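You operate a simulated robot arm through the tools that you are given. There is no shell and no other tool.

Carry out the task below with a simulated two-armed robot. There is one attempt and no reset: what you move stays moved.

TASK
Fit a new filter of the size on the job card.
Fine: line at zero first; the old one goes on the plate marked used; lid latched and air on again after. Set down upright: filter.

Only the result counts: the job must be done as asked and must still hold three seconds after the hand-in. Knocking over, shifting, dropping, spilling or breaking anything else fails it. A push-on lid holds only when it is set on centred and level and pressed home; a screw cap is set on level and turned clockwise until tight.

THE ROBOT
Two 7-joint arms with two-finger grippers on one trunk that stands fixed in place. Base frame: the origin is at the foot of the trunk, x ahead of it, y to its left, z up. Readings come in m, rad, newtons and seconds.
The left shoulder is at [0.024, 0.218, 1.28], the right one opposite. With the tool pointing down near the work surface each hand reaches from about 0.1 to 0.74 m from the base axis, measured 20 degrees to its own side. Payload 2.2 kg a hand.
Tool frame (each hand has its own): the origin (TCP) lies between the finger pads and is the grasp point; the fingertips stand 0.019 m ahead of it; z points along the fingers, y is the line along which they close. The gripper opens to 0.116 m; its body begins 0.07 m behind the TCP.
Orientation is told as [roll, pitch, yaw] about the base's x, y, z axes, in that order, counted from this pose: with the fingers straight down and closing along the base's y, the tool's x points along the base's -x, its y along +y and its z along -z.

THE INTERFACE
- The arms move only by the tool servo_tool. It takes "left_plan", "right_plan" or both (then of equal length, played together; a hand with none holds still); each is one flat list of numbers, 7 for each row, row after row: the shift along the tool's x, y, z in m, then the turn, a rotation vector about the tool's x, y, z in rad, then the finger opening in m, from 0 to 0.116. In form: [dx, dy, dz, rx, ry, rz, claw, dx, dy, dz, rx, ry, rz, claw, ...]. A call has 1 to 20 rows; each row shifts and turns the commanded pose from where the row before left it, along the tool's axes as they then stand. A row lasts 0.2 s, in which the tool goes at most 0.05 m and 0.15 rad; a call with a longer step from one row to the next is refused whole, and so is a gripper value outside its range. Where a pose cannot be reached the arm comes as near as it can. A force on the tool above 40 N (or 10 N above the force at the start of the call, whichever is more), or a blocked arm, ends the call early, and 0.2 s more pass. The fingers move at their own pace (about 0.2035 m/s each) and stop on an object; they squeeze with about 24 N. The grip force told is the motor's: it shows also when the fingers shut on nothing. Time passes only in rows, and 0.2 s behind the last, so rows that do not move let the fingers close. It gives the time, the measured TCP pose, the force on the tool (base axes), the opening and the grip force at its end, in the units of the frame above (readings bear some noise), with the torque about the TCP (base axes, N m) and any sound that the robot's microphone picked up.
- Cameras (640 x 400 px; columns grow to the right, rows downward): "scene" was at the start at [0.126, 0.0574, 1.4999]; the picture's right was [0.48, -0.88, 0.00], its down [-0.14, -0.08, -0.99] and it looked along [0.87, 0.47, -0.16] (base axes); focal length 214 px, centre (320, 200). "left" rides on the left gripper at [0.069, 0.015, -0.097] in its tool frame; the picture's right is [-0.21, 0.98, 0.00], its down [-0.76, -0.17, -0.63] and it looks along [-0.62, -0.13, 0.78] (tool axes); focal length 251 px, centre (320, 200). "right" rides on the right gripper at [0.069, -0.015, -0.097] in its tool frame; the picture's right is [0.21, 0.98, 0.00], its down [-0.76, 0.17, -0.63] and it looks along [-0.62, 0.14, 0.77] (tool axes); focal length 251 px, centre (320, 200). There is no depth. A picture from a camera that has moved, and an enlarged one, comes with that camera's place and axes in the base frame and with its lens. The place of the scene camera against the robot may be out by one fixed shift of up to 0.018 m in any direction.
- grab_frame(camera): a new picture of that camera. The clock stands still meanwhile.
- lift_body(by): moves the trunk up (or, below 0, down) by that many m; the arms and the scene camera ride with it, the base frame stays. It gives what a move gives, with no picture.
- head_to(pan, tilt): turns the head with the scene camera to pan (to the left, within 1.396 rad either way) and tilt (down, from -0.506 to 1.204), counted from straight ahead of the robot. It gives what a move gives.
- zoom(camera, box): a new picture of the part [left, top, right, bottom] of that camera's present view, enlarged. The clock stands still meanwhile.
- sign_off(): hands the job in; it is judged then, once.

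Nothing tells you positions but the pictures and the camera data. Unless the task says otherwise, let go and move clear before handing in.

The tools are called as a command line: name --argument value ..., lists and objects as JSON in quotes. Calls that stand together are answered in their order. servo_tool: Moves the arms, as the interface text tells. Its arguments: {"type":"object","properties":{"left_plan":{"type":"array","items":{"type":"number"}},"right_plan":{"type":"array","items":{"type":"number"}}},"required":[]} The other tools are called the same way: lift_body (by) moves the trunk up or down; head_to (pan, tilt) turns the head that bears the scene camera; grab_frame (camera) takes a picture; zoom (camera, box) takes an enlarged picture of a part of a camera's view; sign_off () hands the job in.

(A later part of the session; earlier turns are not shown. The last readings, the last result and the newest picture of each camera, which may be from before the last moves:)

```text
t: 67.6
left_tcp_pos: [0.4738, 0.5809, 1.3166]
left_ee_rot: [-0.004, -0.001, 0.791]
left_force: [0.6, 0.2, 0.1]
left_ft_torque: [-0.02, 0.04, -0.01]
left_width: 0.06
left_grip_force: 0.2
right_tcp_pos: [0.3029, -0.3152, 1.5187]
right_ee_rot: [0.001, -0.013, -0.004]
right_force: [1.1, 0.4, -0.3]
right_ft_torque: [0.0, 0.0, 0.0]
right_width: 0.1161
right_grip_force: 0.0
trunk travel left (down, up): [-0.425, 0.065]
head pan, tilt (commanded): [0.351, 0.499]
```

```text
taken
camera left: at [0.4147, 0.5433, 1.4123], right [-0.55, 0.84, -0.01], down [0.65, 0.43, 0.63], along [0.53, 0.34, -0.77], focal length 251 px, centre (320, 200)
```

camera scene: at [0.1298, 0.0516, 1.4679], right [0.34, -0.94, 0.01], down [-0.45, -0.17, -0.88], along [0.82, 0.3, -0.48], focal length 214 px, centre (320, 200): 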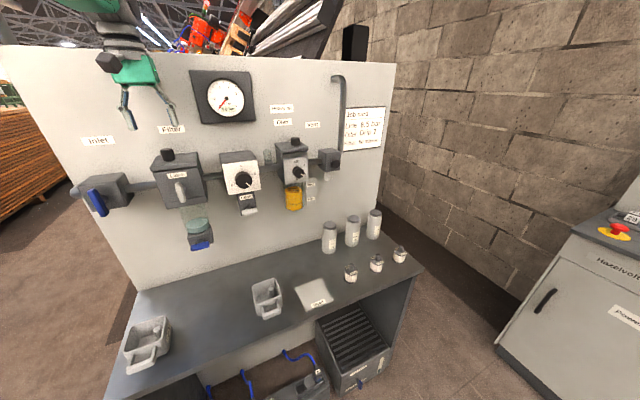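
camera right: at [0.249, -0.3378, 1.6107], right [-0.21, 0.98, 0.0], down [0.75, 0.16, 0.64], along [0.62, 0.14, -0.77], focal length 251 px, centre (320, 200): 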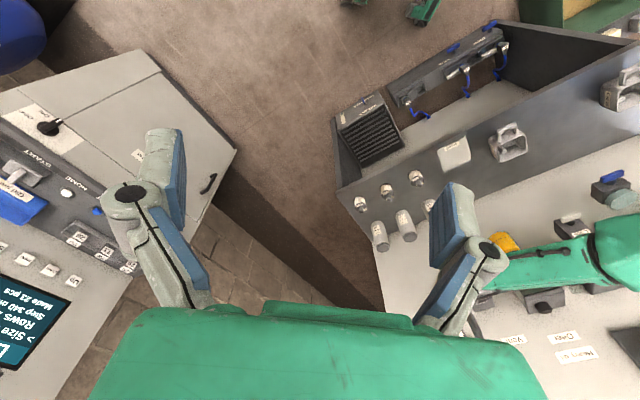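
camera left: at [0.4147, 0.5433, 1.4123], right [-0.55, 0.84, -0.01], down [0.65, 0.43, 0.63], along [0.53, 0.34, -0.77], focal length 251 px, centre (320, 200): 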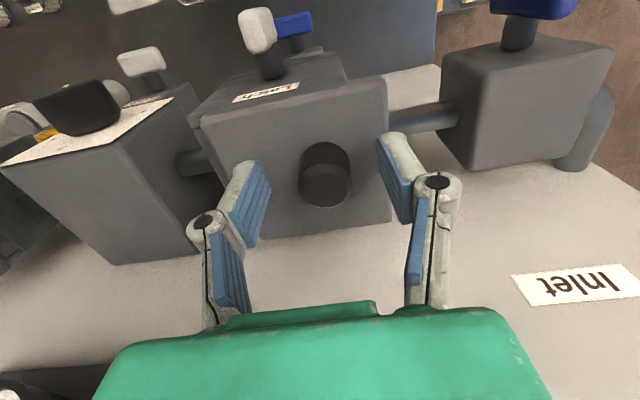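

servo_tool --left_plan '[0, 0.001, 0, 0, 0, 0, 0.03, 0, 0, 0, 0, 0, 0, 0.0, 0, 0, 0, 0, 0, 0, 0.0, 0, 0, -0.005, 0, 0, 0, 0.0, 0, 0, -0.01, 0, 0, 0, 0.0, 0, 0, -0.015, 0, 0, 0, 0.0]'

grab_frame --camera "left"

zoom --camera "scene" --box '[110, 100, 230, 240]'

```text
t: 68.7
left_tcp_pos: [0.4689, 0.5867, 1.3179]
left_ee_rot: [-0.006, 0.018, 0.794]
left_force: [8.3, 7.4, -12.0]
left_ft_torque: [0.89, -0.34, -0.15]
left_width: 0.0287
left_grip_force: 45.1
right_tcp_pos: [0.3032, -0.3075, 1.5186]
right_ee_rot: [-0.002, -0.016, -0.006]
right_force: [0.6, 0.3, -0.5]
right_ft_torque: [-0.02, -0.05, 0.01]
right_width: 0.1161
right_grip_force: 0.0
trunk travel left (down, up): [-0.425, 0.065]
head pan, tilt (commanded): [0.351, 0.499]
stopped in row 5 (left hand): the force on the tool passed its limit at 45 N (the readings are from after the stop); the commanded pose is now the measured one
```

```text
taken
camera left: at [0.4116, 0.5497, 1.4158], right [-0.55, 0.84, -0.01], down [0.66, 0.43, 0.62], along [0.52, 0.33, -0.79], focal length 251 px, centre (320, 200)
```

left: 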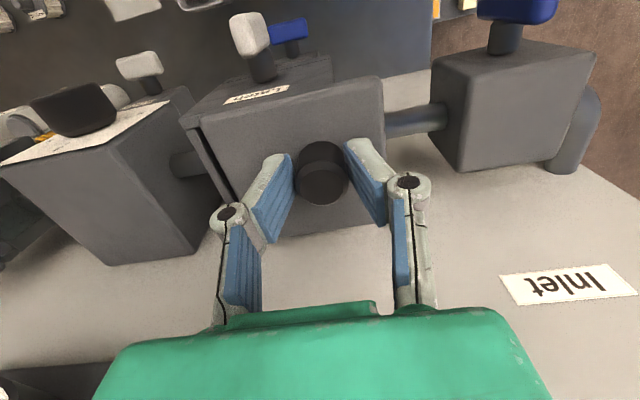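

```text
2.86 times, centred on (170, 170) of scene
camera zoom: at [0.1343, 0.0482, 1.4676], right [0.34, -0.94, 0.0], down [-0.45, -0.17, -0.87], along [0.82, 0.3, -0.48], focal length 613 px, centre (749, 286)
```

zoom: 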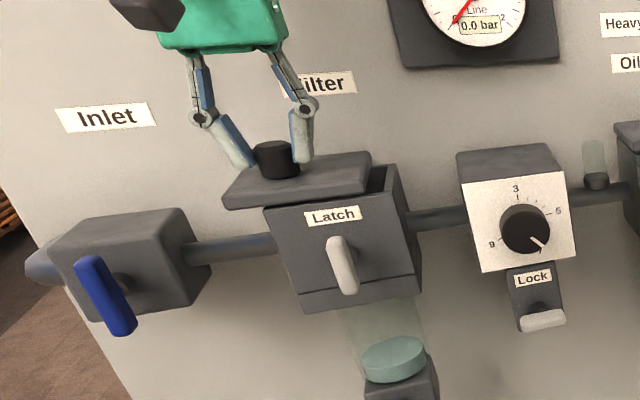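

The lid did not lift, but it slid further left. It is a sliding cover. I'll slide it left by the knob.

servo_tool --left_plan '[0, 0.006, 0, 0, 0, 0, 0, 0, 0.01, 0, 0, 0, 0, 0, 0, 0.01, 0, 0, 0, 0, 0, 0, 0.01, 0, 0, 0, 0, 0]'

grab_frame --camera "left"

zoom --camera "scene" --box '[110, 100, 230, 240]'

```text
t: 69.7
left_tcp_pos: [0.444, 0.6131, 1.3185]
left_ee_rot: [-0.007, 0.02, 0.795]
left_force: [12.7, 12.7, -14.7]
left_ft_torque: [-0.01, -0.16, 0.0]
left_width: 0.0287
left_grip_force: 44.2
right_tcp_pos: [0.3029, -0.3091, 1.5188]
right_ee_rot: [0.001, -0.014, -0.003]
right_force: [0.2, -0.2, 0.0]
right_ft_torque: [-0.04, -0.02, 0.01]
right_width: 0.1162
right_grip_force: 0.0
trunk travel left (down, up): [-0.425, 0.065]
head pan, tilt (commanded): [0.351, 0.499]
```

```text
taken
camera left: at [0.3859, 0.5754, 1.416], right [-0.55, 0.84, -0.01], down [0.66, 0.43, 0.62], along [0.52, 0.33, -0.79], focal length 251 px, centre (320, 200)
```

left: 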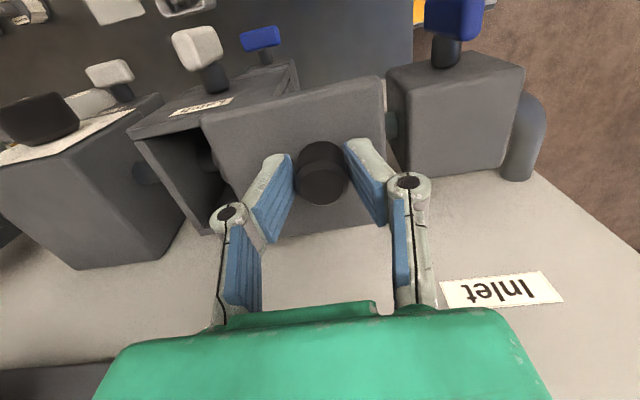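

```text
2.86 times, centred on (170, 170) of scene
camera zoom: at [0.1362, 0.0526, 1.4672], right [0.34, -0.94, 0.01], down [-0.46, -0.17, -0.87], along [0.82, 0.3, -0.49], focal length 613 px, centre (749, 286)
```

zoom: 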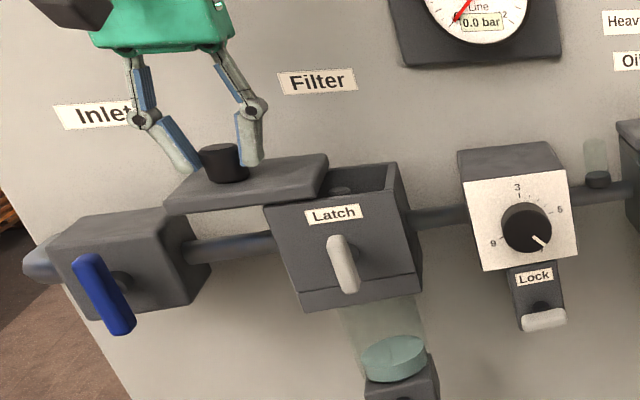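

servo_tool --left_plan '[0, 0.008, 0, 0, 0, 0, 0, 0, 0.008, 0, 0, 0, 0, 0, 0, 0.008, 0, 0, 0, 0, 0, 0, 0.008, 0, 0, 0, 0, 0, 0, 0.008, 0, 0, 0, 0, 0]'

grab_frame --camera "left"

zoom --camera "scene" --box '[110, 100, 230, 240]'

```text
t: 70.9
left_tcp_pos: [0.4145, 0.6412, 1.3176]
left_ee_rot: [-0.004, 0.02, 0.796]
left_force: [16.9, 16.1, -16.9]
left_ft_torque: [0.15, -0.08, -0.03]
left_width: 0.0284
left_grip_force: 44.6
right_tcp_pos: [0.3032, -0.3079, 1.5188]
right_ee_rot: [-0.002, -0.016, -0.005]
right_force: [-0.5, 0.5, 0.1]
right_ft_torque: [-0.02, -0.01, 0.02]
right_width: 0.1159
right_grip_force: 0.0
trunk travel left (down, up): [-0.425, 0.065]
head pan, tilt (commanded): [0.351, 0.499]
```

```text
taken
camera left: at [0.358, 0.603, 1.416], right [-0.55, 0.84, -0.01], down [0.65, 0.43, 0.62], along [0.52, 0.33, -0.79], focal length 251 px, centre (320, 200)
```

left: 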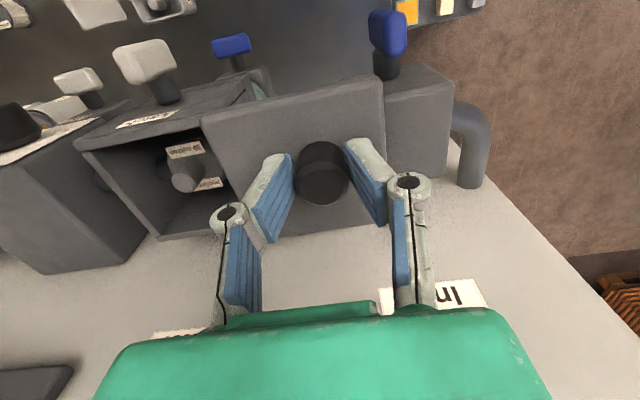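

```text
2.86 times, centred on (170, 170) of scene
camera zoom: at [0.1371, 0.0553, 1.467], right [0.34, -0.94, 0.01], down [-0.46, -0.17, -0.87], along [0.82, 0.3, -0.49], focal length 613 px, centre (749, 286)
```

zoom: 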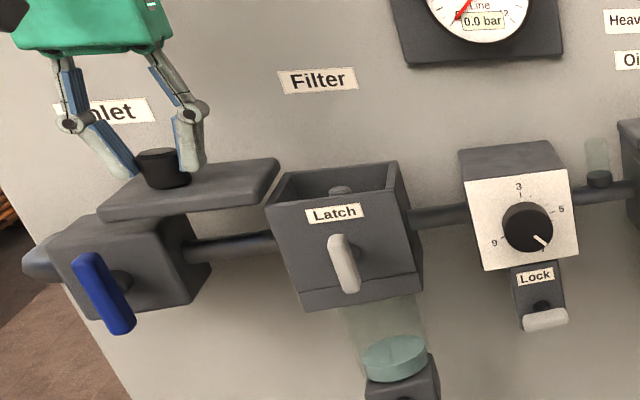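

servo_tool --left_plan '[0, 0.004, 0, 0, 0, 0, 0, 0, 0.004, 0, 0, 0, 0, 0]'

zoom --camera "left" --box '[60, 100, 300, 250]'

```text
t: 71.7
left_tcp_pos: [0.4104, 0.6381, 1.3205]
left_ee_rot: [-0.012, 0.011, 0.788]
left_force: [41.2, 4.6, -24.3]
left_ft_torque: [0.16, -0.63, -0.07]
left_width: 0.0288
left_grip_force: 45.0
right_tcp_pos: [0.3024, -0.3131, 1.5158]
right_ee_rot: [0.009, -0.024, -0.004]
right_force: [-0.3, -0.3, -0.5]
right_ft_torque: [0.0, -0.02, -0.01]
right_width: 0.1159
right_grip_force: 0.1
trunk travel left (down, up): [-0.425, 0.065]
head pan, tilt (commanded): [0.351, 0.499]
stopped in row 2 (left hand): the force on the tool passed its limit at 41 N (the readings are from after the stop); the commanded pose is now the measured one
```

```text
2.67 times, centred on (180, 175) of left
camera zoom: at [0.3524, 0.6014, 1.4179], right [-0.54, 0.84, -0.01], down [0.65, 0.43, 0.63], along [0.53, 0.33, -0.78], focal length 670 px, centre (693, 267)
```

zoom: 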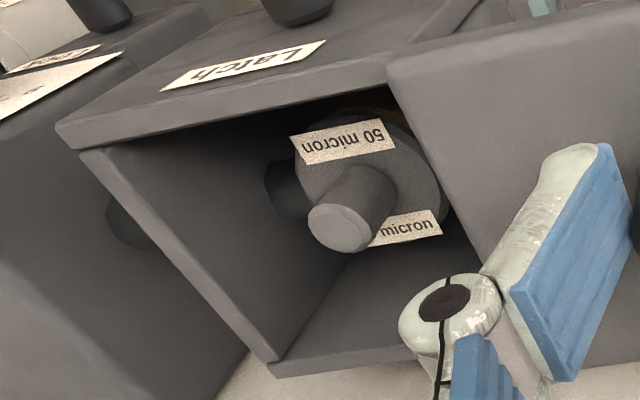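

The cover is fully open at its stop, and the old filter with its knob is visible inside the housing. I'll let go of the lid knob and move over the housing.

servo_tool --left_plan '[0, -0.004, 0.003, 0, 0, 0, 0, 0, 0, 0, 0, 0, 0, 0.05, 0, 0, 0, 0, 0, 0, 0.06, 0, 0, -0.03, 0, 0, 0, 0.06, 0, 0, -0.04, 0, 0, 0, 0.06]'

grab_frame --camera "left"

zoom --camera "scene" --box '[110, 100, 230, 240]'

```text
t: 72.9
left_tcp_pos: [0.396, 0.6357, 1.3924]
left_ee_rot: [-0.012, 0.01, 0.793]
left_force: [-0.5, -0.5, -0.3]
left_ft_torque: [0.02, -0.07, 0.01]
left_width: 0.0601
left_grip_force: 0.2
right_tcp_pos: [0.2886, -0.3142, 1.5168]
right_ee_rot: [0.013, -0.033, -0.003]
right_force: [-0.3, 0.1, 0.0]
right_ft_torque: [0.01, -0.02, 0.03]
right_width: 0.1163
right_grip_force: 0.1
trunk travel left (down, up): [-0.425, 0.065]
head pan, tilt (commanded): [0.351, 0.499]
```

```text
taken
camera left: at [0.3374, 0.5982, 1.4897], right [-0.55, 0.84, -0.01], down [0.65, 0.43, 0.63], along [0.53, 0.33, -0.78], focal length 251 px, centre (320, 200)
```

left: 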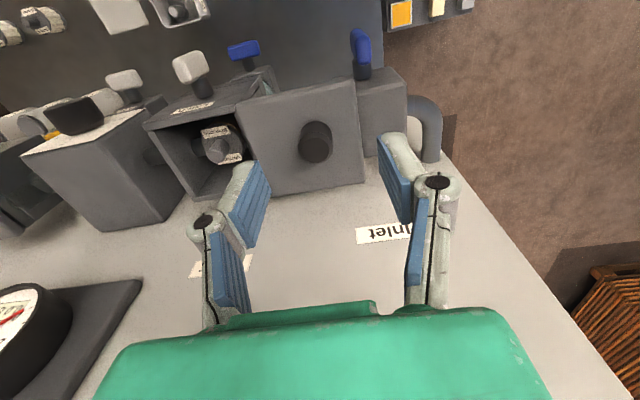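

```text
2.86 times, centred on (170, 170) of scene
camera zoom: at [0.1242, 0.0479, 1.4686], right [0.34, -0.94, 0.0], down [-0.45, -0.17, -0.88], along [0.83, 0.3, -0.48], focal length 613 px, centre (749, 286)
```

zoom: 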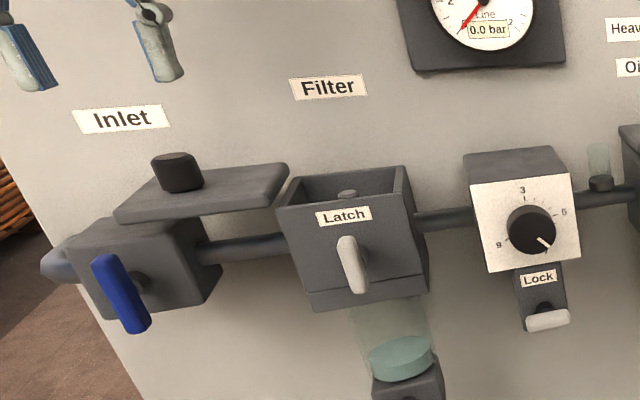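

servo_tool --left_plan '[-0.0097, -0.0393, 0.005, 0, 0, 0, 0.06, -0.0097, -0.0393, 0.005, 0, 0, 0, 0.06, -0.0097, -0.0393, 0.005, 0, 0, 0, 0.06, 0, 0, 0, 0, 0, 0, 0.06]'

grab_frame --camera "left"

zoom --camera "left" --box '[210, 40, 410, 220]'

```text
t: 73.9
left_tcp_pos: [0.5083, 0.5695, 1.3803]
left_ee_rot: [-0.007, 0.01, 0.792]
left_force: [0.0, -0.5, 0.2]
left_ft_torque: [-0.02, 0.01, 0.01]
left_width: 0.0597
left_grip_force: 0.0
right_tcp_pos: [0.2939, -0.317, 1.5152]
right_ee_rot: [0.013, -0.029, -0.006]
right_force: [-0.1, 0.1, 0.4]
right_ft_torque: [0.02, 0.02, 0.05]
right_width: 0.1159
right_grip_force: 0.1
trunk travel left (down, up): [-0.425, 0.065]
head pan, tilt (commanded): [0.351, 0.499]
```

```text
taken
camera left: at [0.4503, 0.5334, 1.4767], right [-0.54, 0.84, -0.01], down [0.65, 0.43, 0.63], along [0.53, 0.33, -0.78], focal length 251 px, centre (320, 200)
```

left: 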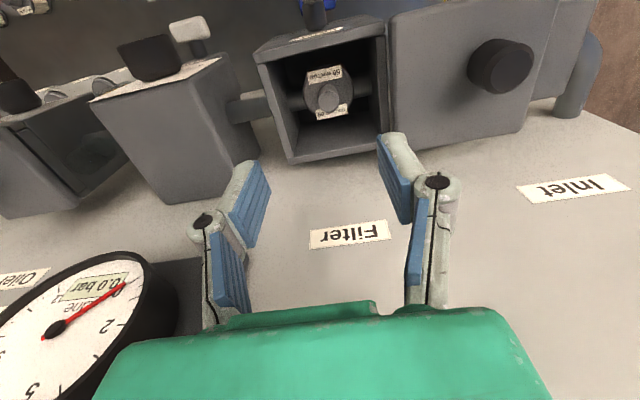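

```text
2.22 times, centred on (310, 130) of left
camera zoom: at [0.4503, 0.5334, 1.4767], right [-0.54, 0.84, -0.01], down [0.65, 0.43, 0.63], along [0.53, 0.33, -0.78], focal length 559 px, centre (342, 356)
```

zoom: 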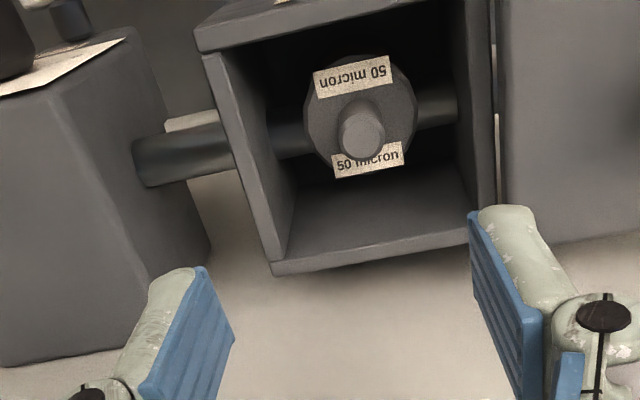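

servo_tool --left_plan '[0.003, 0.0066, 0.02, 0, 0, 0, 0.04, 0, 0, 0.03, 0, 0, 0, 0.036, 0, 0, 0.02, 0, 0, 0, 0.036]'

grab_frame --camera "left"

zoom --camera "left" --box '[230, 90, 410, 230]'

```text
t: 74.7
left_tcp_pos: [0.4996, 0.5754, 1.3071]
left_ee_rot: [-0.01, 0.011, 0.791]
left_force: [-0.2, -0.6, -0.1]
left_ft_torque: [0.01, 0.04, 0.01]
left_width: 0.0357
left_grip_force: 0.1
right_tcp_pos: [0.2932, -0.3146, 1.516]
right_ee_rot: [0.011, -0.028, -0.004]
right_force: [-0.2, -0.4, 0.2]
right_ft_torque: [0.0, 0.01, 0.01]
right_width: 0.1162
right_grip_force: 0.1
trunk travel left (down, up): [-0.425, 0.065]
head pan, tilt (commanded): [0.351, 0.499]
```

```text
taken
camera left: at [0.4413, 0.538, 1.404], right [-0.55, 0.84, -0.01], down [0.65, 0.43, 0.62], along [0.53, 0.33, -0.78], focal length 251 px, centre (320, 200)
```

left: 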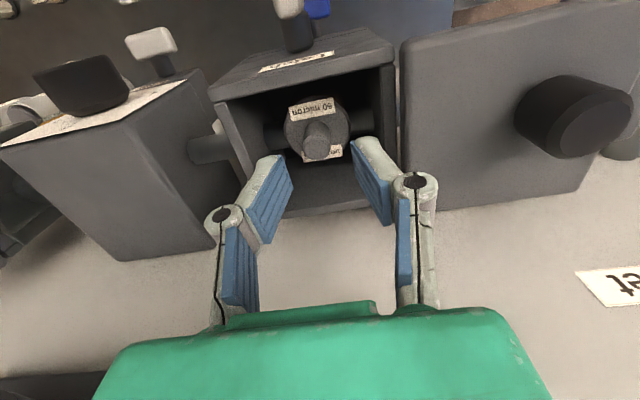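

```text
2.86 times, centred on (320, 160) of left
camera zoom: at [0.4413, 0.538, 1.404], right [-0.55, 0.84, -0.01], down [0.65, 0.43, 0.62], along [0.53, 0.33, -0.78], focal length 718 px, centre (320, 314)
```

zoom: 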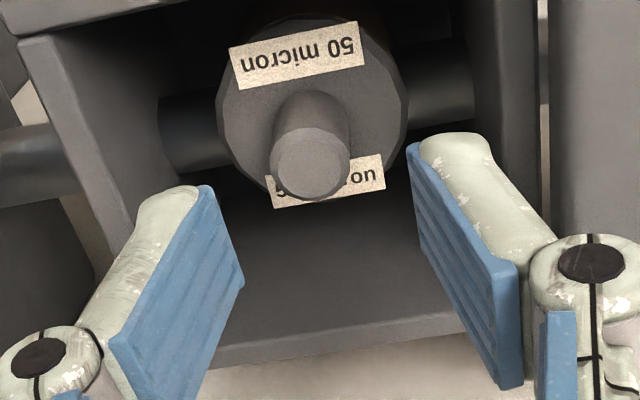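

servo_tool --left_plan '[-0.0017, -0.0045, 0.01, 0, 0, 0, 0.036, 0, 0, 0.018, 0, 0, 0, 0.036, 0, 0, 0.012, 0, 0, 0, 0.036, 0, 0, 0, 0, 0, 0, 0.036]'

grab_frame --camera "left"

zoom --camera "left" --box '[230, 90, 410, 230]'

```text
t: 75.7
left_tcp_pos: [0.5044, 0.5697, 1.2697]
left_ee_rot: [-0.008, 0.01, 0.793]
left_force: [0.4, -0.5, 1.0]
left_ft_torque: [0.02, -0.05, -0.05]
left_width: 0.0361
left_grip_force: 0.1
right_tcp_pos: [0.2924, -0.3164, 1.5158]
right_ee_rot: [0.012, -0.027, -0.004]
right_force: [0.8, -0.1, 0.0]
right_ft_torque: [0.0, -0.03, -0.03]
right_width: 0.1159
right_grip_force: 0.0
trunk travel left (down, up): [-0.425, 0.065]
head pan, tilt (commanded): [0.351, 0.499]
```

```text
taken
camera left: at [0.4455, 0.5335, 1.3665], right [-0.55, 0.84, -0.01], down [0.65, 0.43, 0.63], along [0.53, 0.33, -0.78], focal length 251 px, centre (320, 200)
```

left: 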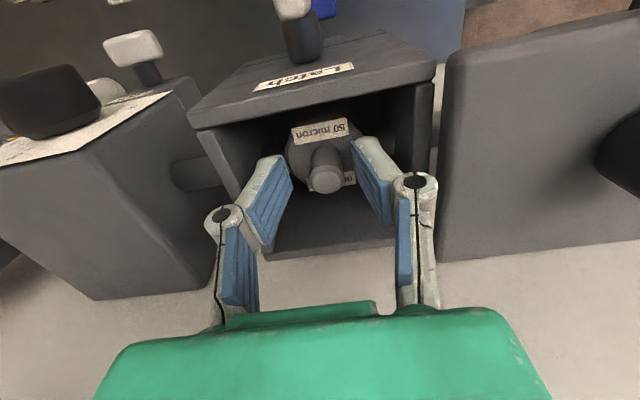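

```text
2.86 times, centred on (320, 160) of left
camera zoom: at [0.4455, 0.5335, 1.3665], right [-0.55, 0.84, -0.01], down [0.65, 0.43, 0.63], along [0.53, 0.33, -0.78], focal length 718 px, centre (320, 314)
```

zoom: 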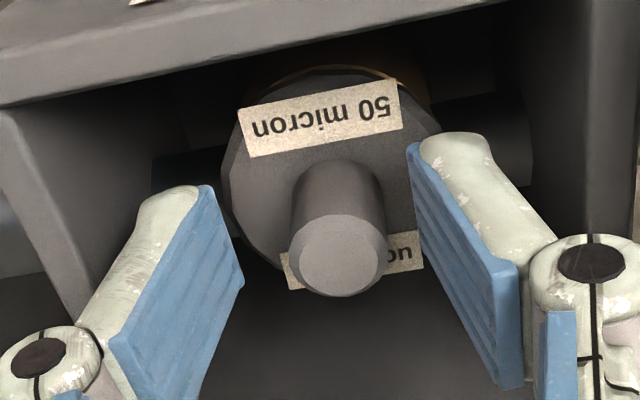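

servo_tool --left_plan '[-0.0026, 0.0028, 0.004, 0, 0, 0, 0.036, 0, 0, 0.0, 0, 0, 0, 0.02, 0, 0, 0, 0, 0, 0, 0.0, 0, 0, 0, 0, 0, 0, 0.0]'

grab_frame --camera "left"

```text
t: 76.7
left_tcp_pos: [0.5034, 0.5731, 1.265]
left_ee_rot: [-0.01, 0.011, 0.793]
left_force: [-0.2, -0.5, -0.1]
left_ft_torque: [-0.01, 0.01, -0.02]
left_width: 0.0183
left_grip_force: 23.9
right_tcp_pos: [0.2927, -0.3167, 1.517]
right_ee_rot: [0.014, -0.027, -0.006]
right_force: [0.1, 0.1, 0.1]
right_ft_torque: [-0.05, 0.0, 0.01]
right_width: 0.116
right_grip_force: 0.1
trunk travel left (down, up): [-0.425, 0.065]
head pan, tilt (commanded): [0.351, 0.499]
```

```text
taken
camera left: at [0.4455, 0.5366, 1.3618], right [-0.55, 0.84, -0.01], down [0.65, 0.43, 0.63], along [0.53, 0.33, -0.78], focal length 251 px, centre (320, 200)
```

left: 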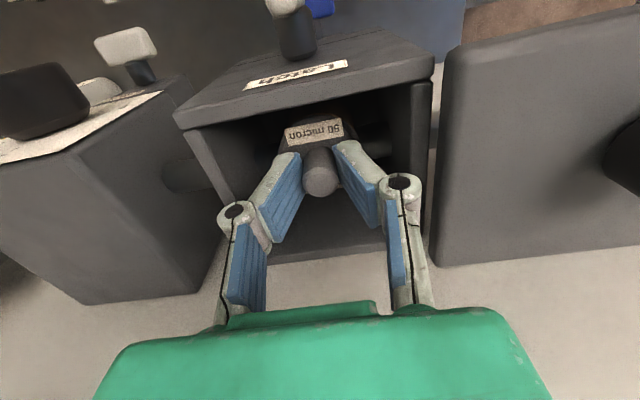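

The old filter's knob is gripped at 18 mm with no side force. I'll lift it straight up slowly.

servo_tool --left_plan '[0, 0, -0.005, 0, 0, 0, 0, 0, 0, -0.005, 0, 0, 0, 0, 0, 0, -0.01, 0, 0, 0, 0, 0, 0, -0.01, 0, 0, 0, 0]'

grab_frame --camera "left"

```text
t: 77.7
left_tcp_pos: [0.5045, 0.5741, 1.2958]
left_ee_rot: [-0.009, 0.009, 0.792]
left_force: [-0.1, -0.1, -1.1]
left_ft_torque: [-0.04, 0.01, 0.01]
left_width: 0.0183
left_grip_force: 24.2
right_tcp_pos: [0.2946, -0.317, 1.5158]
right_ee_rot: [0.013, -0.029, -0.004]
right_force: [-0.7, 0.8, 0.8]
right_ft_torque: [0.0, 0.01, 0.0]
right_width: 0.116
right_grip_force: 0.1
trunk travel left (down, up): [-0.425, 0.065]
head pan, tilt (commanded): [0.351, 0.499]
```

```text
taken
camera left: at [0.4462, 0.5371, 1.3921], right [-0.55, 0.84, -0.01], down [0.65, 0.43, 0.63], along [0.53, 0.34, -0.78], focal length 251 px, centre (320, 200)
```

left: 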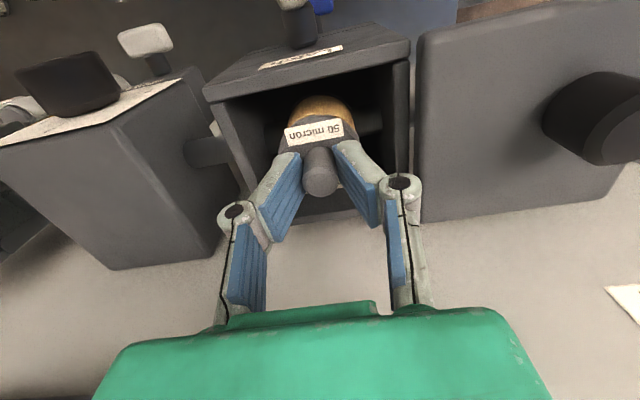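

The old, browned filter is coming out freely. I'll lift it clear of the housing and pull it back from the panel.

servo_tool --left_plan '[0, 0, -0.03, 0, 0, 0, 0, 0, 0, -0.03, 0, 0, 0, 0, 0, 0, -0.03, 0, 0, 0, 0, 0, 0, 0, 0, 0, 0, 0, 0.03, 0, 0, 0, 0, 0, 0, 0.04, 0, 0, 0, 0, 0, 0, 0.04, 0, 0, 0, 0, 0, 0, 0.03, 0, 0, 0, 0, 0, 0]'

grab_frame --camera "left"

grab_frame --camera "scene"

```text
t: 79.5
left_tcp_pos: [0.4033, 0.4725, 1.3897]
left_ee_rot: [-0.006, 0.008, 0.794]
left_force: [-0.4, 0.4, 0.0]
left_ft_torque: [0.02, 0.0, 0.01]
left_width: 0.0182
left_grip_force: 23.8
right_tcp_pos: [0.2925, -0.3196, 1.5154]
right_ee_rot: [0.016, -0.027, -0.005]
right_force: [-0.2, -0.3, 1.4]
right_ft_torque: [0.01, -0.04, 0.01]
right_width: 0.1157
right_grip_force: 0.1
trunk travel left (down, up): [-0.425, 0.065]
head pan, tilt (commanded): [0.351, 0.499]
```

```text
taken
camera left: at [0.3447, 0.4348, 1.4853], right [-0.55, 0.84, -0.01], down [0.65, 0.43, 0.63], along [0.53, 0.34, -0.78], focal length 251 px, centre (320, 200)
```

left: 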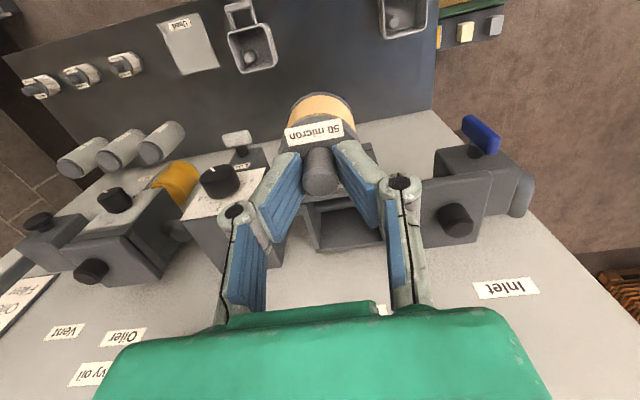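

```text
taken
camera scene: at [0.1282, 0.0383, 1.4684], right [0.34, -0.94, 0.0], down [-0.45, -0.16, -0.88], along [0.82, 0.3, -0.48], focal length 214 px, centre (320, 200)
```

scene: 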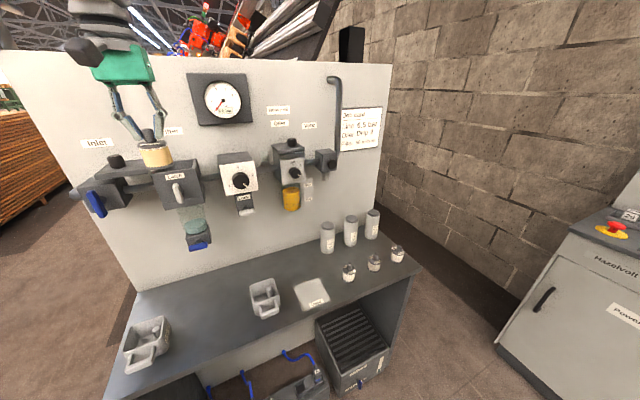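

The plate marked Used is at about (0.576, 0.23, 0.835). I'll carry the filter over it.

servo_tool --left_plan '[0.012, -0.03, 0.005, 0, 0, 0, 0, 0.012, -0.035, 0.01, 0, 0, 0, 0, 0.01, -0.037, 0.015, 0, 0, 0, 0, 0.008, -0.038, 0.02, 0, 0, 0, 0, 0.008, -0.038, 0.02, 0, 0, 0, 0, 0, -0.038, 0.02, 0, 0, 0, 0, 0, -0.038, 0.02, 0, 0, 0, 0, 0, -0.038, 0.02, 0, 0, 0, 0, 0, 0, 0.035, 0, 0, 0, 0, 0, 0, 0.04, 0, 0, 0, 0, 0, 0, 0.04, 0, 0, 0, 0]'

grab_frame --camera "left"

grab_frame --camera "scene"

```text
t: 81.9
left_tcp_pos: [0.5778, 0.2304, 1.1412]
left_ee_rot: [-0.007, 0.009, 0.792]
left_force: [0.2, -0.1, -0.8]
left_ft_torque: [0.0, 0.01, 0.04]
left_width: 0.0181
left_grip_force: 23.5
right_tcp_pos: [0.297, -0.3193, 1.5139]
right_ee_rot: [0.014, -0.027, -0.006]
right_force: [0.9, -1.0, 0.5]
right_ft_torque: [0.0, 0.03, 0.01]
right_width: 0.1159
right_grip_force: 0.1
trunk travel left (down, up): [-0.425, 0.065]
head pan, tilt (commanded): [0.351, 0.499]
```

```text
taken
camera left: at [0.5201, 0.1945, 1.2384], right [-0.55, 0.84, -0.01], down [0.65, 0.43, 0.63], along [0.53, 0.34, -0.78], focal length 251 px, centre (320, 200)
```

left: 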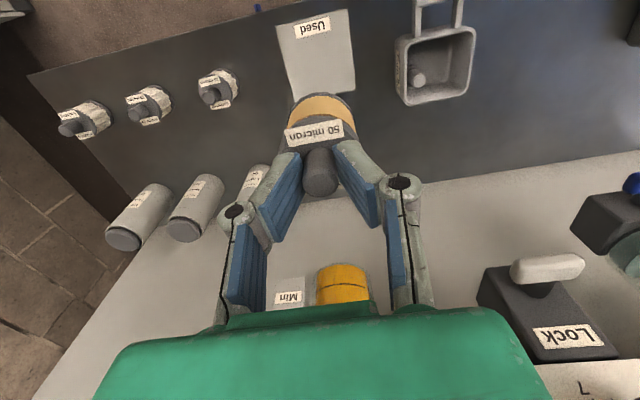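

```text
taken
camera scene: at [0.1333, 0.0403, 1.4678], right [0.34, -0.94, 0.0], down [-0.45, -0.16, -0.88], along [0.82, 0.3, -0.48], focal length 214 px, centre (320, 200)
```

scene: 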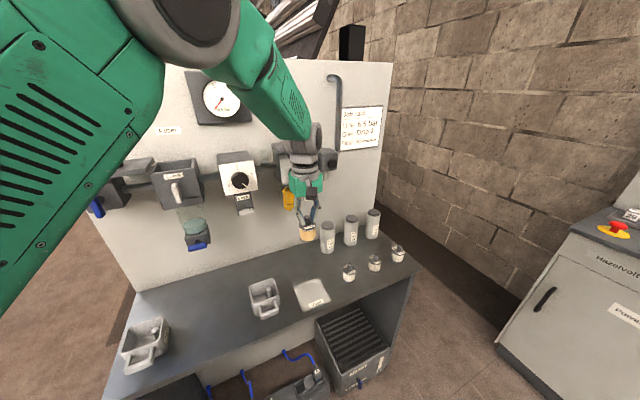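

servo_tool --left_plan '[0, 0, 0.035, 0, 0, 0, 0, 0, 0, 0.04, 0, 0, 0, 0, 0, 0, 0.04, 0, 0, 0, 0, 0, 0, 0.04, 0, 0, 0, 0, 0, 0, 0.025, 0, 0, 0, 0, 0, 0, 0, 0, 0, 0, 0]'

grab_frame --camera "left"

zoom --camera "scene" --box '[230, 200, 430, 330]'

```text
t: 83.3
left_tcp_pos: [0.5759, 0.2289, 0.9665]
left_ee_rot: [-0.006, 0.007, 0.791]
left_force: [0.4, 0.4, -0.6]
left_ft_torque: [-0.01, 0.01, -0.03]
left_width: 0.0184
left_grip_force: 24.4
right_tcp_pos: [0.2915, -0.3198, 1.5156]
right_ee_rot: [0.016, -0.028, -0.006]
right_force: [0.9, -0.4, 0.4]
right_ft_torque: [-0.02, 0.03, -0.02]
right_width: 0.116
right_grip_force: 0.0
trunk travel left (down, up): [-0.425, 0.065]
head pan, tilt (commanded): [0.351, 0.499]
```

```text
taken
camera left: at [0.5159, 0.1915, 1.0632], right [-0.54, 0.84, -0.01], down [0.65, 0.43, 0.63], along [0.53, 0.34, -0.78], focal length 251 px, centre (320, 200)
```

left: 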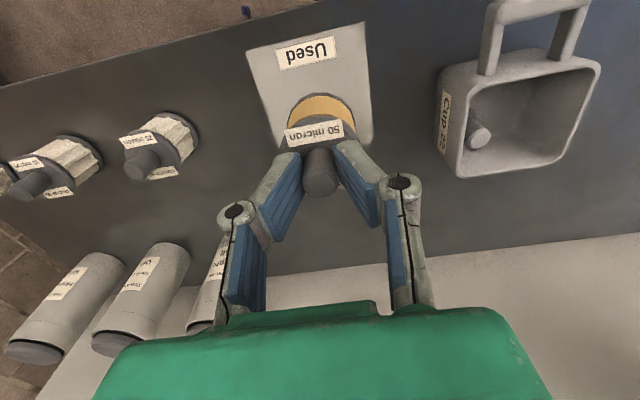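

```text
3.08 times, centred on (330, 265) of scene
camera zoom: at [0.1308, 0.0389, 1.4682], right [0.34, -0.94, 0.0], down [-0.45, -0.16, -0.88], along [0.82, 0.3, -0.48], focal length 660 px, centre (289, 0)
```

zoom: 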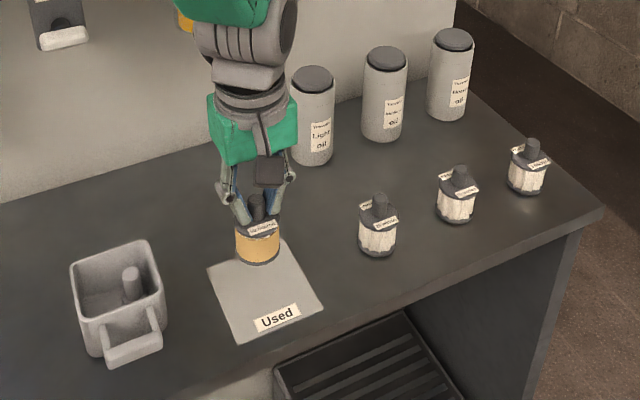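

servo_tool --left_plan '[0.0078, -0.0035, 0.01, 0, 0, 0, 0, 0, 0, 0.01, 0, 0, 0, 0, 0, 0, 0.008, 0, 0, 0, 0, 0, 0, 0.006, 0, 0, 0, 0, 0, 0, 0.005, 0, 0, 0, 0, 0, 0, 0.004, 0, 0, 0, 0]'

zoom --camera "scene" --box '[230, 200, 430, 330]'

```text
t: 84.7
left_tcp_pos: [0.5751, 0.221, 0.9211]
left_ee_rot: [-0.008, 0.01, 0.792]
left_force: [-0.7, 0.0, -1.5]
left_ft_torque: [-0.02, 0.0, 0.0]
left_width: 0.0182
left_grip_force: 23.9
right_tcp_pos: [0.2932, -0.3201, 1.5151]
right_ee_rot: [0.014, -0.028, -0.005]
right_force: [-0.3, -0.3, -0.5]
right_ft_torque: [0.02, 0.02, -0.02]
right_width: 0.1163
right_grip_force: 0.1
trunk travel left (down, up): [-0.425, 0.065]
head pan, tilt (commanded): [0.351, 0.499]
```

```text
3.08 times, centred on (330, 265) of scene
camera zoom: at [0.1316, 0.0388, 1.4681], right [0.34, -0.94, 0.0], down [-0.45, -0.16, -0.88], along [0.82, 0.3, -0.48], focal length 660 px, centre (289, 0)
```

zoom: 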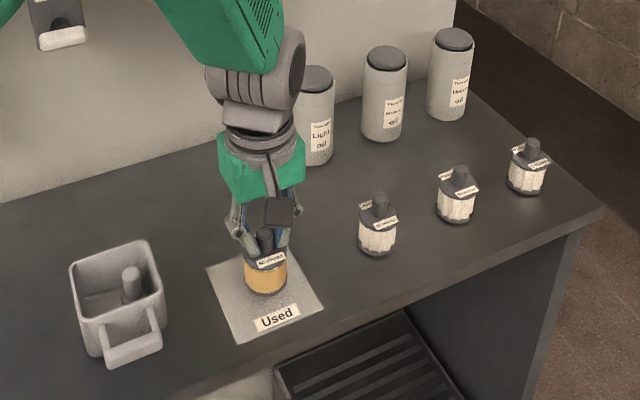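

servo_tool --left_plan '[0, 0, 0.003, 0, 0, 0, 0, 0, 0, 0.003, 0, 0, 0, 0, 0, 0, 0.003, 0, 0, 0, 0]'

```text
t: 85.5
left_tcp_pos: [0.5753, 0.2184, 0.9128]
left_ee_rot: [-0.007, 0.007, 0.792]
left_force: [0.3, 0.6, -0.1]
left_ft_torque: [-0.04, 0.0, -0.01]
left_width: 0.0184
left_grip_force: 23.8
right_tcp_pos: [0.2933, -0.3185, 1.5156]
right_ee_rot: [0.014, -0.029, -0.005]
right_force: [0.3, -0.1, 0.6]
right_ft_torque: [0.05, -0.03, -0.02]
right_width: 0.1161
right_grip_force: 0.0
trunk travel left (down, up): [-0.425, 0.065]
head pan, tilt (commanded): [0.351, 0.499]
```

servo_tool --left_plan '[0, 0, 0.003, 0, 0, 0, 0, 0, 0, 0.003, 0, 0, 0, 0, 0, 0, 0.003, 0, 0, 0, 0]'

zoom --camera "scene" --box '[280, 230, 360, 310]'

```text
t: 86.3
left_tcp_pos: [0.5747, 0.2203, 0.9044]
left_ee_rot: [-0.009, 0.01, 0.793]
left_force: [-0.1, 0.3, -0.3]
left_ft_torque: [0.01, 0.01, -0.01]
left_width: 0.0183
left_grip_force: 23.9
right_tcp_pos: [0.293, -0.3185, 1.5144]
right_ee_rot: [0.016, -0.029, -0.004]
right_force: [0.6, -0.5, 0.6]
right_ft_torque: [0.03, -0.04, -0.01]
right_width: 0.116
right_grip_force: 0.1
trunk travel left (down, up): [-0.425, 0.065]
head pan, tilt (commanded): [0.351, 0.499]
```

```text
5.00 times, centred on (320, 270) of scene
camera zoom: at [0.1315, 0.0388, 1.4681], right [0.34, -0.94, 0.0], down [-0.45, -0.16, -0.88], along [0.82, 0.3, -0.48], focal length 1072 px, centre (320, -150)
```

zoom: 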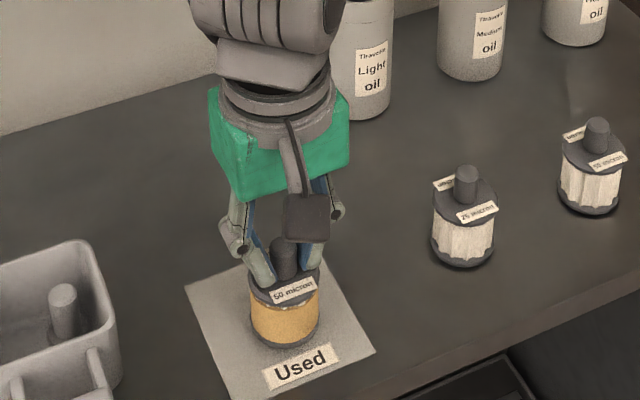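

servo_tool --left_plan '[0, 0, 0.003, 0, 0, 0, 0, 0, 0, 0.003, 0, 0, 0, 0]'

servo_tool --left_plan '[0, 0, 0.003, 0, 0, 0, 0, 0, 0, 0.003, 0, 0, 0, 0]'

```text
t: 86.9
left_tcp_pos: [0.5755, 0.219, 0.9003]
left_ee_rot: [-0.005, 0.01, 0.792]
left_force: [0.2, -0.5, 0.0]
left_ft_torque: [0.0, -0.01, -0.02]
left_width: 0.0184
left_grip_force: 24.3
right_tcp_pos: [0.2939, -0.3193, 1.5147]
right_ee_rot: [0.015, -0.028, -0.005]
right_force: [0.4, 0.5, -0.1]
right_ft_torque: [0.01, -0.03, 0.02]
right_width: 0.1158
right_grip_force: 0.0
trunk travel left (down, up): [-0.425, 0.065]
head pan, tilt (commanded): [0.351, 0.499]
```

```text
t: 87.5
left_tcp_pos: [0.5758, 0.2189, 0.8956]
left_ee_rot: [-0.01, 0.006, 0.792]
left_force: [-0.1, -0.3, 10.0]
left_ft_torque: [-0.05, 0.14, 0.01]
left_width: 0.0185
left_grip_force: 23.9
right_tcp_pos: [0.2918, -0.3205, 1.5151]
right_ee_rot: [0.015, -0.03, -0.006]
right_force: [0.0, -0.7, 0.6]
right_ft_torque: [0.01, -0.04, -0.02]
right_width: 0.1162
right_grip_force: 0.0
trunk travel left (down, up): [-0.425, 0.065]
head pan, tilt (commanded): [0.351, 0.499]
```

Contact is made on the plate. I'll relieve the push, open the fingers and lift away.

servo_tool --left_plan '[0, 0, -0.0015, 0, 0, 0, 0, 0, 0, 0, 0, 0, 0, 0.02, 0, 0, 0, 0, 0, 0, 0.04, 0, 0, 0, 0, 0, 0, 0.04]'

grab_frame --camera "left"

zoom --camera "scene" --box '[280, 230, 360, 310]'

```text
t: 88.5
left_tcp_pos: [0.5746, 0.2188, 0.8946]
left_ee_rot: [-0.008, 0.009, 0.792]
left_force: [-1.1, -0.4, 1.0]
left_ft_torque: [0.0, -0.02, -0.03]
left_width: 0.0401
left_grip_force: 0.0
right_tcp_pos: [0.2942, -0.3198, 1.5156]
right_ee_rot: [0.016, -0.029, -0.005]
right_force: [0.4, -0.2, 0.6]
right_ft_torque: [0.0, 0.03, -0.02]
right_width: 0.1157
right_grip_force: 0.0
trunk travel left (down, up): [-0.425, 0.065]
head pan, tilt (commanded): [0.351, 0.499]
```

```text
taken
camera left: at [0.5164, 0.1812, 0.9906], right [-0.54, 0.84, -0.01], down [0.65, 0.43, 0.63], along [0.53, 0.34, -0.78], focal length 251 px, centre (320, 200)
```

left: 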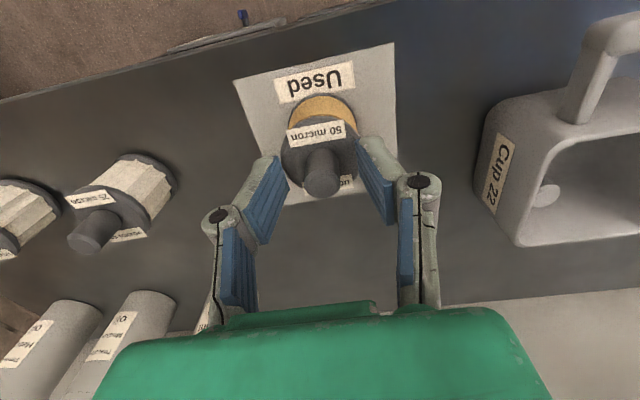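

```text
5.00 times, centred on (320, 270) of scene
camera zoom: at [0.1316, 0.0385, 1.4681], right [0.34, -0.94, 0.0], down [-0.45, -0.16, -0.88], along [0.82, 0.3, -0.48], focal length 1072 px, centre (320, -150)
```

zoom: 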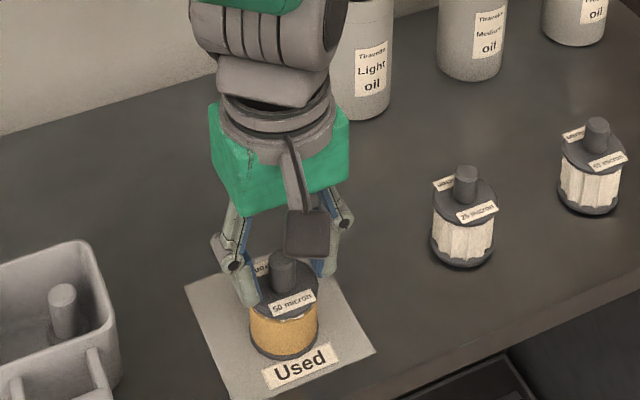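

servo_tool --left_plan '[0, 0, -0.01, 0, 0, 0, 0.04, 0, 0, -0.03, 0, 0, 0, 0.04, 0, 0, -0.04, 0, 0, 0, 0.05, 0, 0, -0.04, 0, 0, 0, 0.06, 0, 0, -0.03, 0, 0, 0, 0.06]'

grab_frame --camera "left"

grab_frame --camera "scene"

```text
t: 89.7
left_tcp_pos: [0.573, 0.2193, 1.0474]
left_ee_rot: [-0.007, 0.011, 0.793]
left_force: [-0.3, -0.2, -0.1]
left_ft_torque: [-0.02, 0.0, 0.0]
left_width: 0.0599
left_grip_force: 0.1
right_tcp_pos: [0.2913, -0.3195, 1.5162]
right_ee_rot: [0.014, -0.03, -0.005]
right_force: [-0.1, 0.5, 0.0]
right_ft_torque: [-0.01, -0.03, 0.0]
right_width: 0.1162
right_grip_force: 0.0
trunk travel left (down, up): [-0.425, 0.065]
head pan, tilt (commanded): [0.351, 0.499]
```

```text
taken
camera left: at [0.5151, 0.1816, 1.1442], right [-0.54, 0.84, -0.01], down [0.65, 0.43, 0.63], along [0.53, 0.34, -0.78], focal length 251 px, centre (320, 200)
```

left: 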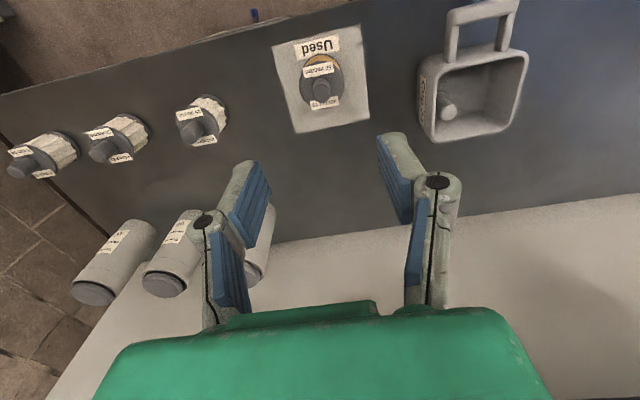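

```text
taken
camera scene: at [0.1299, 0.0383, 1.4682], right [0.34, -0.94, 0.0], down [-0.45, -0.16, -0.88], along [0.82, 0.3, -0.48], focal length 214 px, centre (320, 200)
```

scene: 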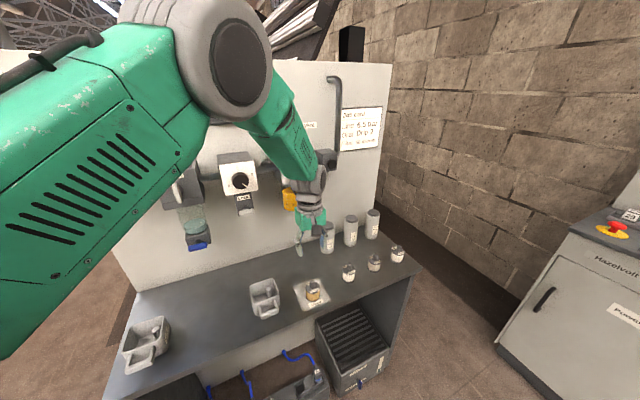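

The old filter stands upright on the used plate. Next I'll locate the new 50 micron filter.

zoom --camera "left" --box '[0, 80, 240, 200]'

```text
2.67 times, centred on (120, 140) of left
camera zoom: at [0.5151, 0.1816, 1.1442], right [-0.54, 0.84, -0.01], down [0.65, 0.43, 0.63], along [0.53, 0.34, -0.78], focal length 670 px, centre (853, 360)
```

zoom: 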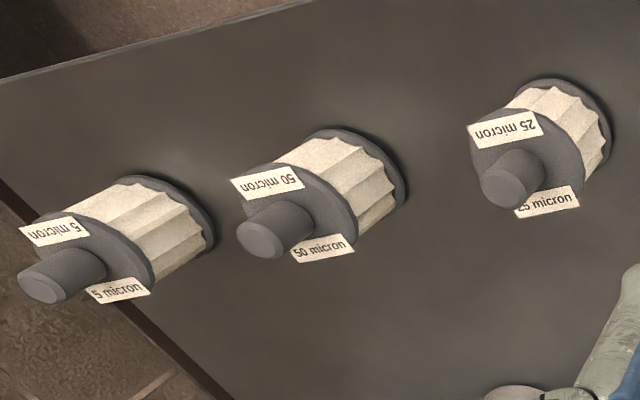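

The 50 micron filter is the middle one, at about (0.771, 0.044). It is near the edge of reach, so I'll turn the hand to point forward, tilted about 0.5 rad, and hover above it.

servo_tool --left_plan '[0, 0, 0, 0, 0, 0.132, 0.06, 0, 0, 0, 0, 0, 0.132, 0.06, 0, 0, 0, 0, 0, 0.132, 0.06, 0, 0, 0, 0, 0, 0.132, 0.06, 0, 0, 0, 0, 0, 0.132, 0.06, 0, 0, 0, 0, 0, 0.132, 0.06, 0, 0, 0, 0, -0.125, 0, 0.06, 0, 0, 0, 0, -0.125, 0, 0.06, 0, 0, 0, 0, -0.125, 0, 0.06, 0, 0, 0, 0, -0.125, 0, 0.06, -0.0209, -0.0251, 0.019, 0, 0, 0, 0.05, -0.0209, -0.0251, 0.019, 0, 0, 0, 0.05, -0.0209, -0.0251, 0.019, 0, 0, 0, 0.05, -0.0209, -0.0251, 0.019, 0, 0, 0, 0.05]'

grab_frame --camera "left"

grab_frame --camera "scene"

```text
t: 92.7
left_tcp_pos: [0.6871, 0.1213, 1.017]
left_ee_rot: [-0.012, -0.496, 0.008]
left_force: [0.7, 0.3, 0.4]
left_ft_torque: [-0.04, 0.0, 0.01]
left_width: 0.0499
left_grip_force: 0.1
right_tcp_pos: [0.295, -0.32, 1.5145]
right_ee_rot: [0.016, -0.026, -0.005]
right_force: [-0.1, 0.2, 0.4]
right_ft_torque: [0.0, 0.04, -0.02]
right_width: 0.1161
right_grip_force: 0.1
trunk travel left (down, up): [-0.425, 0.065]
head pan, tilt (commanded): [0.351, 0.499]
```

```text
taken
camera left: at [0.581, 0.1372, 1.0689], right [0.19, 0.98, 0.09], down [0.36, -0.16, 0.92], along [0.91, -0.14, -0.39], focal length 251 px, centre (320, 200)
```

left: 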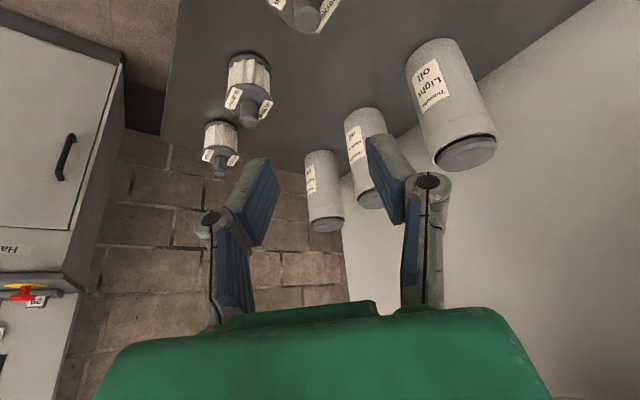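

```text
taken
camera scene: at [0.1331, 0.0367, 1.4679], right [0.34, -0.94, 0.0], down [-0.45, -0.16, -0.88], along [0.82, 0.3, -0.48], focal length 214 px, centre (320, 200)
```

scene: 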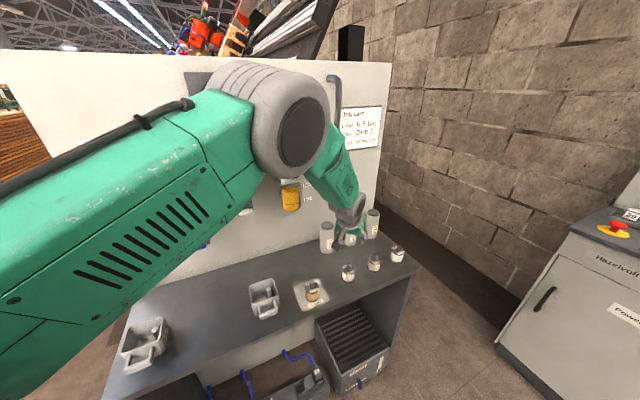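

servo_tool --left_plan '[-0.0108, -0.0253, 0.0275, 0, 0, 0, 0.045, -0.0108, -0.0253, 0.0275, 0, 0, 0, 0.045, -0.0108, -0.0253, 0.0275, 0, 0, 0, 0.045]'

grab_frame --camera "left"

zoom --camera "scene" --box '[290, 180, 430, 300]'

```text
t: 93.5
left_tcp_pos: [0.7553, 0.0454, 0.9584]
left_ee_rot: [-0.012, -0.497, 0.007]
left_force: [-0.5, -0.2, 0.2]
left_ft_torque: [0.0, 0.0, -0.01]
left_width: 0.0449
left_grip_force: 0.1
right_tcp_pos: [0.2953, -0.3199, 1.5154]
right_ee_rot: [0.014, -0.026, -0.005]
right_force: [-0.4, -0.2, 0.3]
right_ft_torque: [0.02, 0.05, -0.01]
right_width: 0.1159
right_grip_force: 0.1
trunk travel left (down, up): [-0.425, 0.065]
head pan, tilt (commanded): [0.351, 0.499]
```

```text
taken
camera left: at [0.6493, 0.0601, 1.0099], right [0.19, 0.98, 0.09], down [0.36, -0.16, 0.92], along [0.91, -0.14, -0.38], focal length 251 px, centre (320, 200)
```

left: 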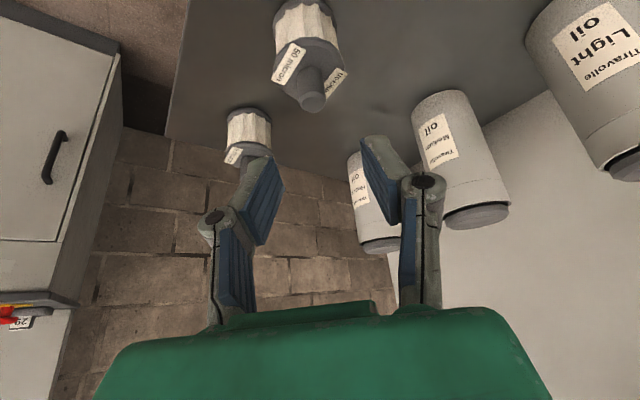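

```text
3.33 times, centred on (360, 240) of scene
camera zoom: at [0.1332, 0.0354, 1.4679], right [0.34, -0.94, -0.01], down [-0.45, -0.16, -0.88], along [0.82, 0.3, -0.48], focal length 715 px, centre (187, 67)
```

zoom: 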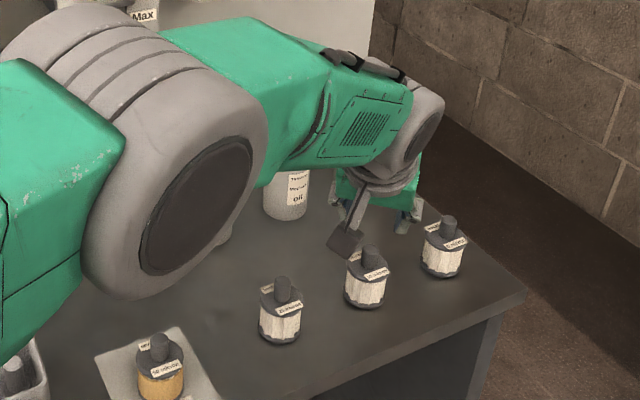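

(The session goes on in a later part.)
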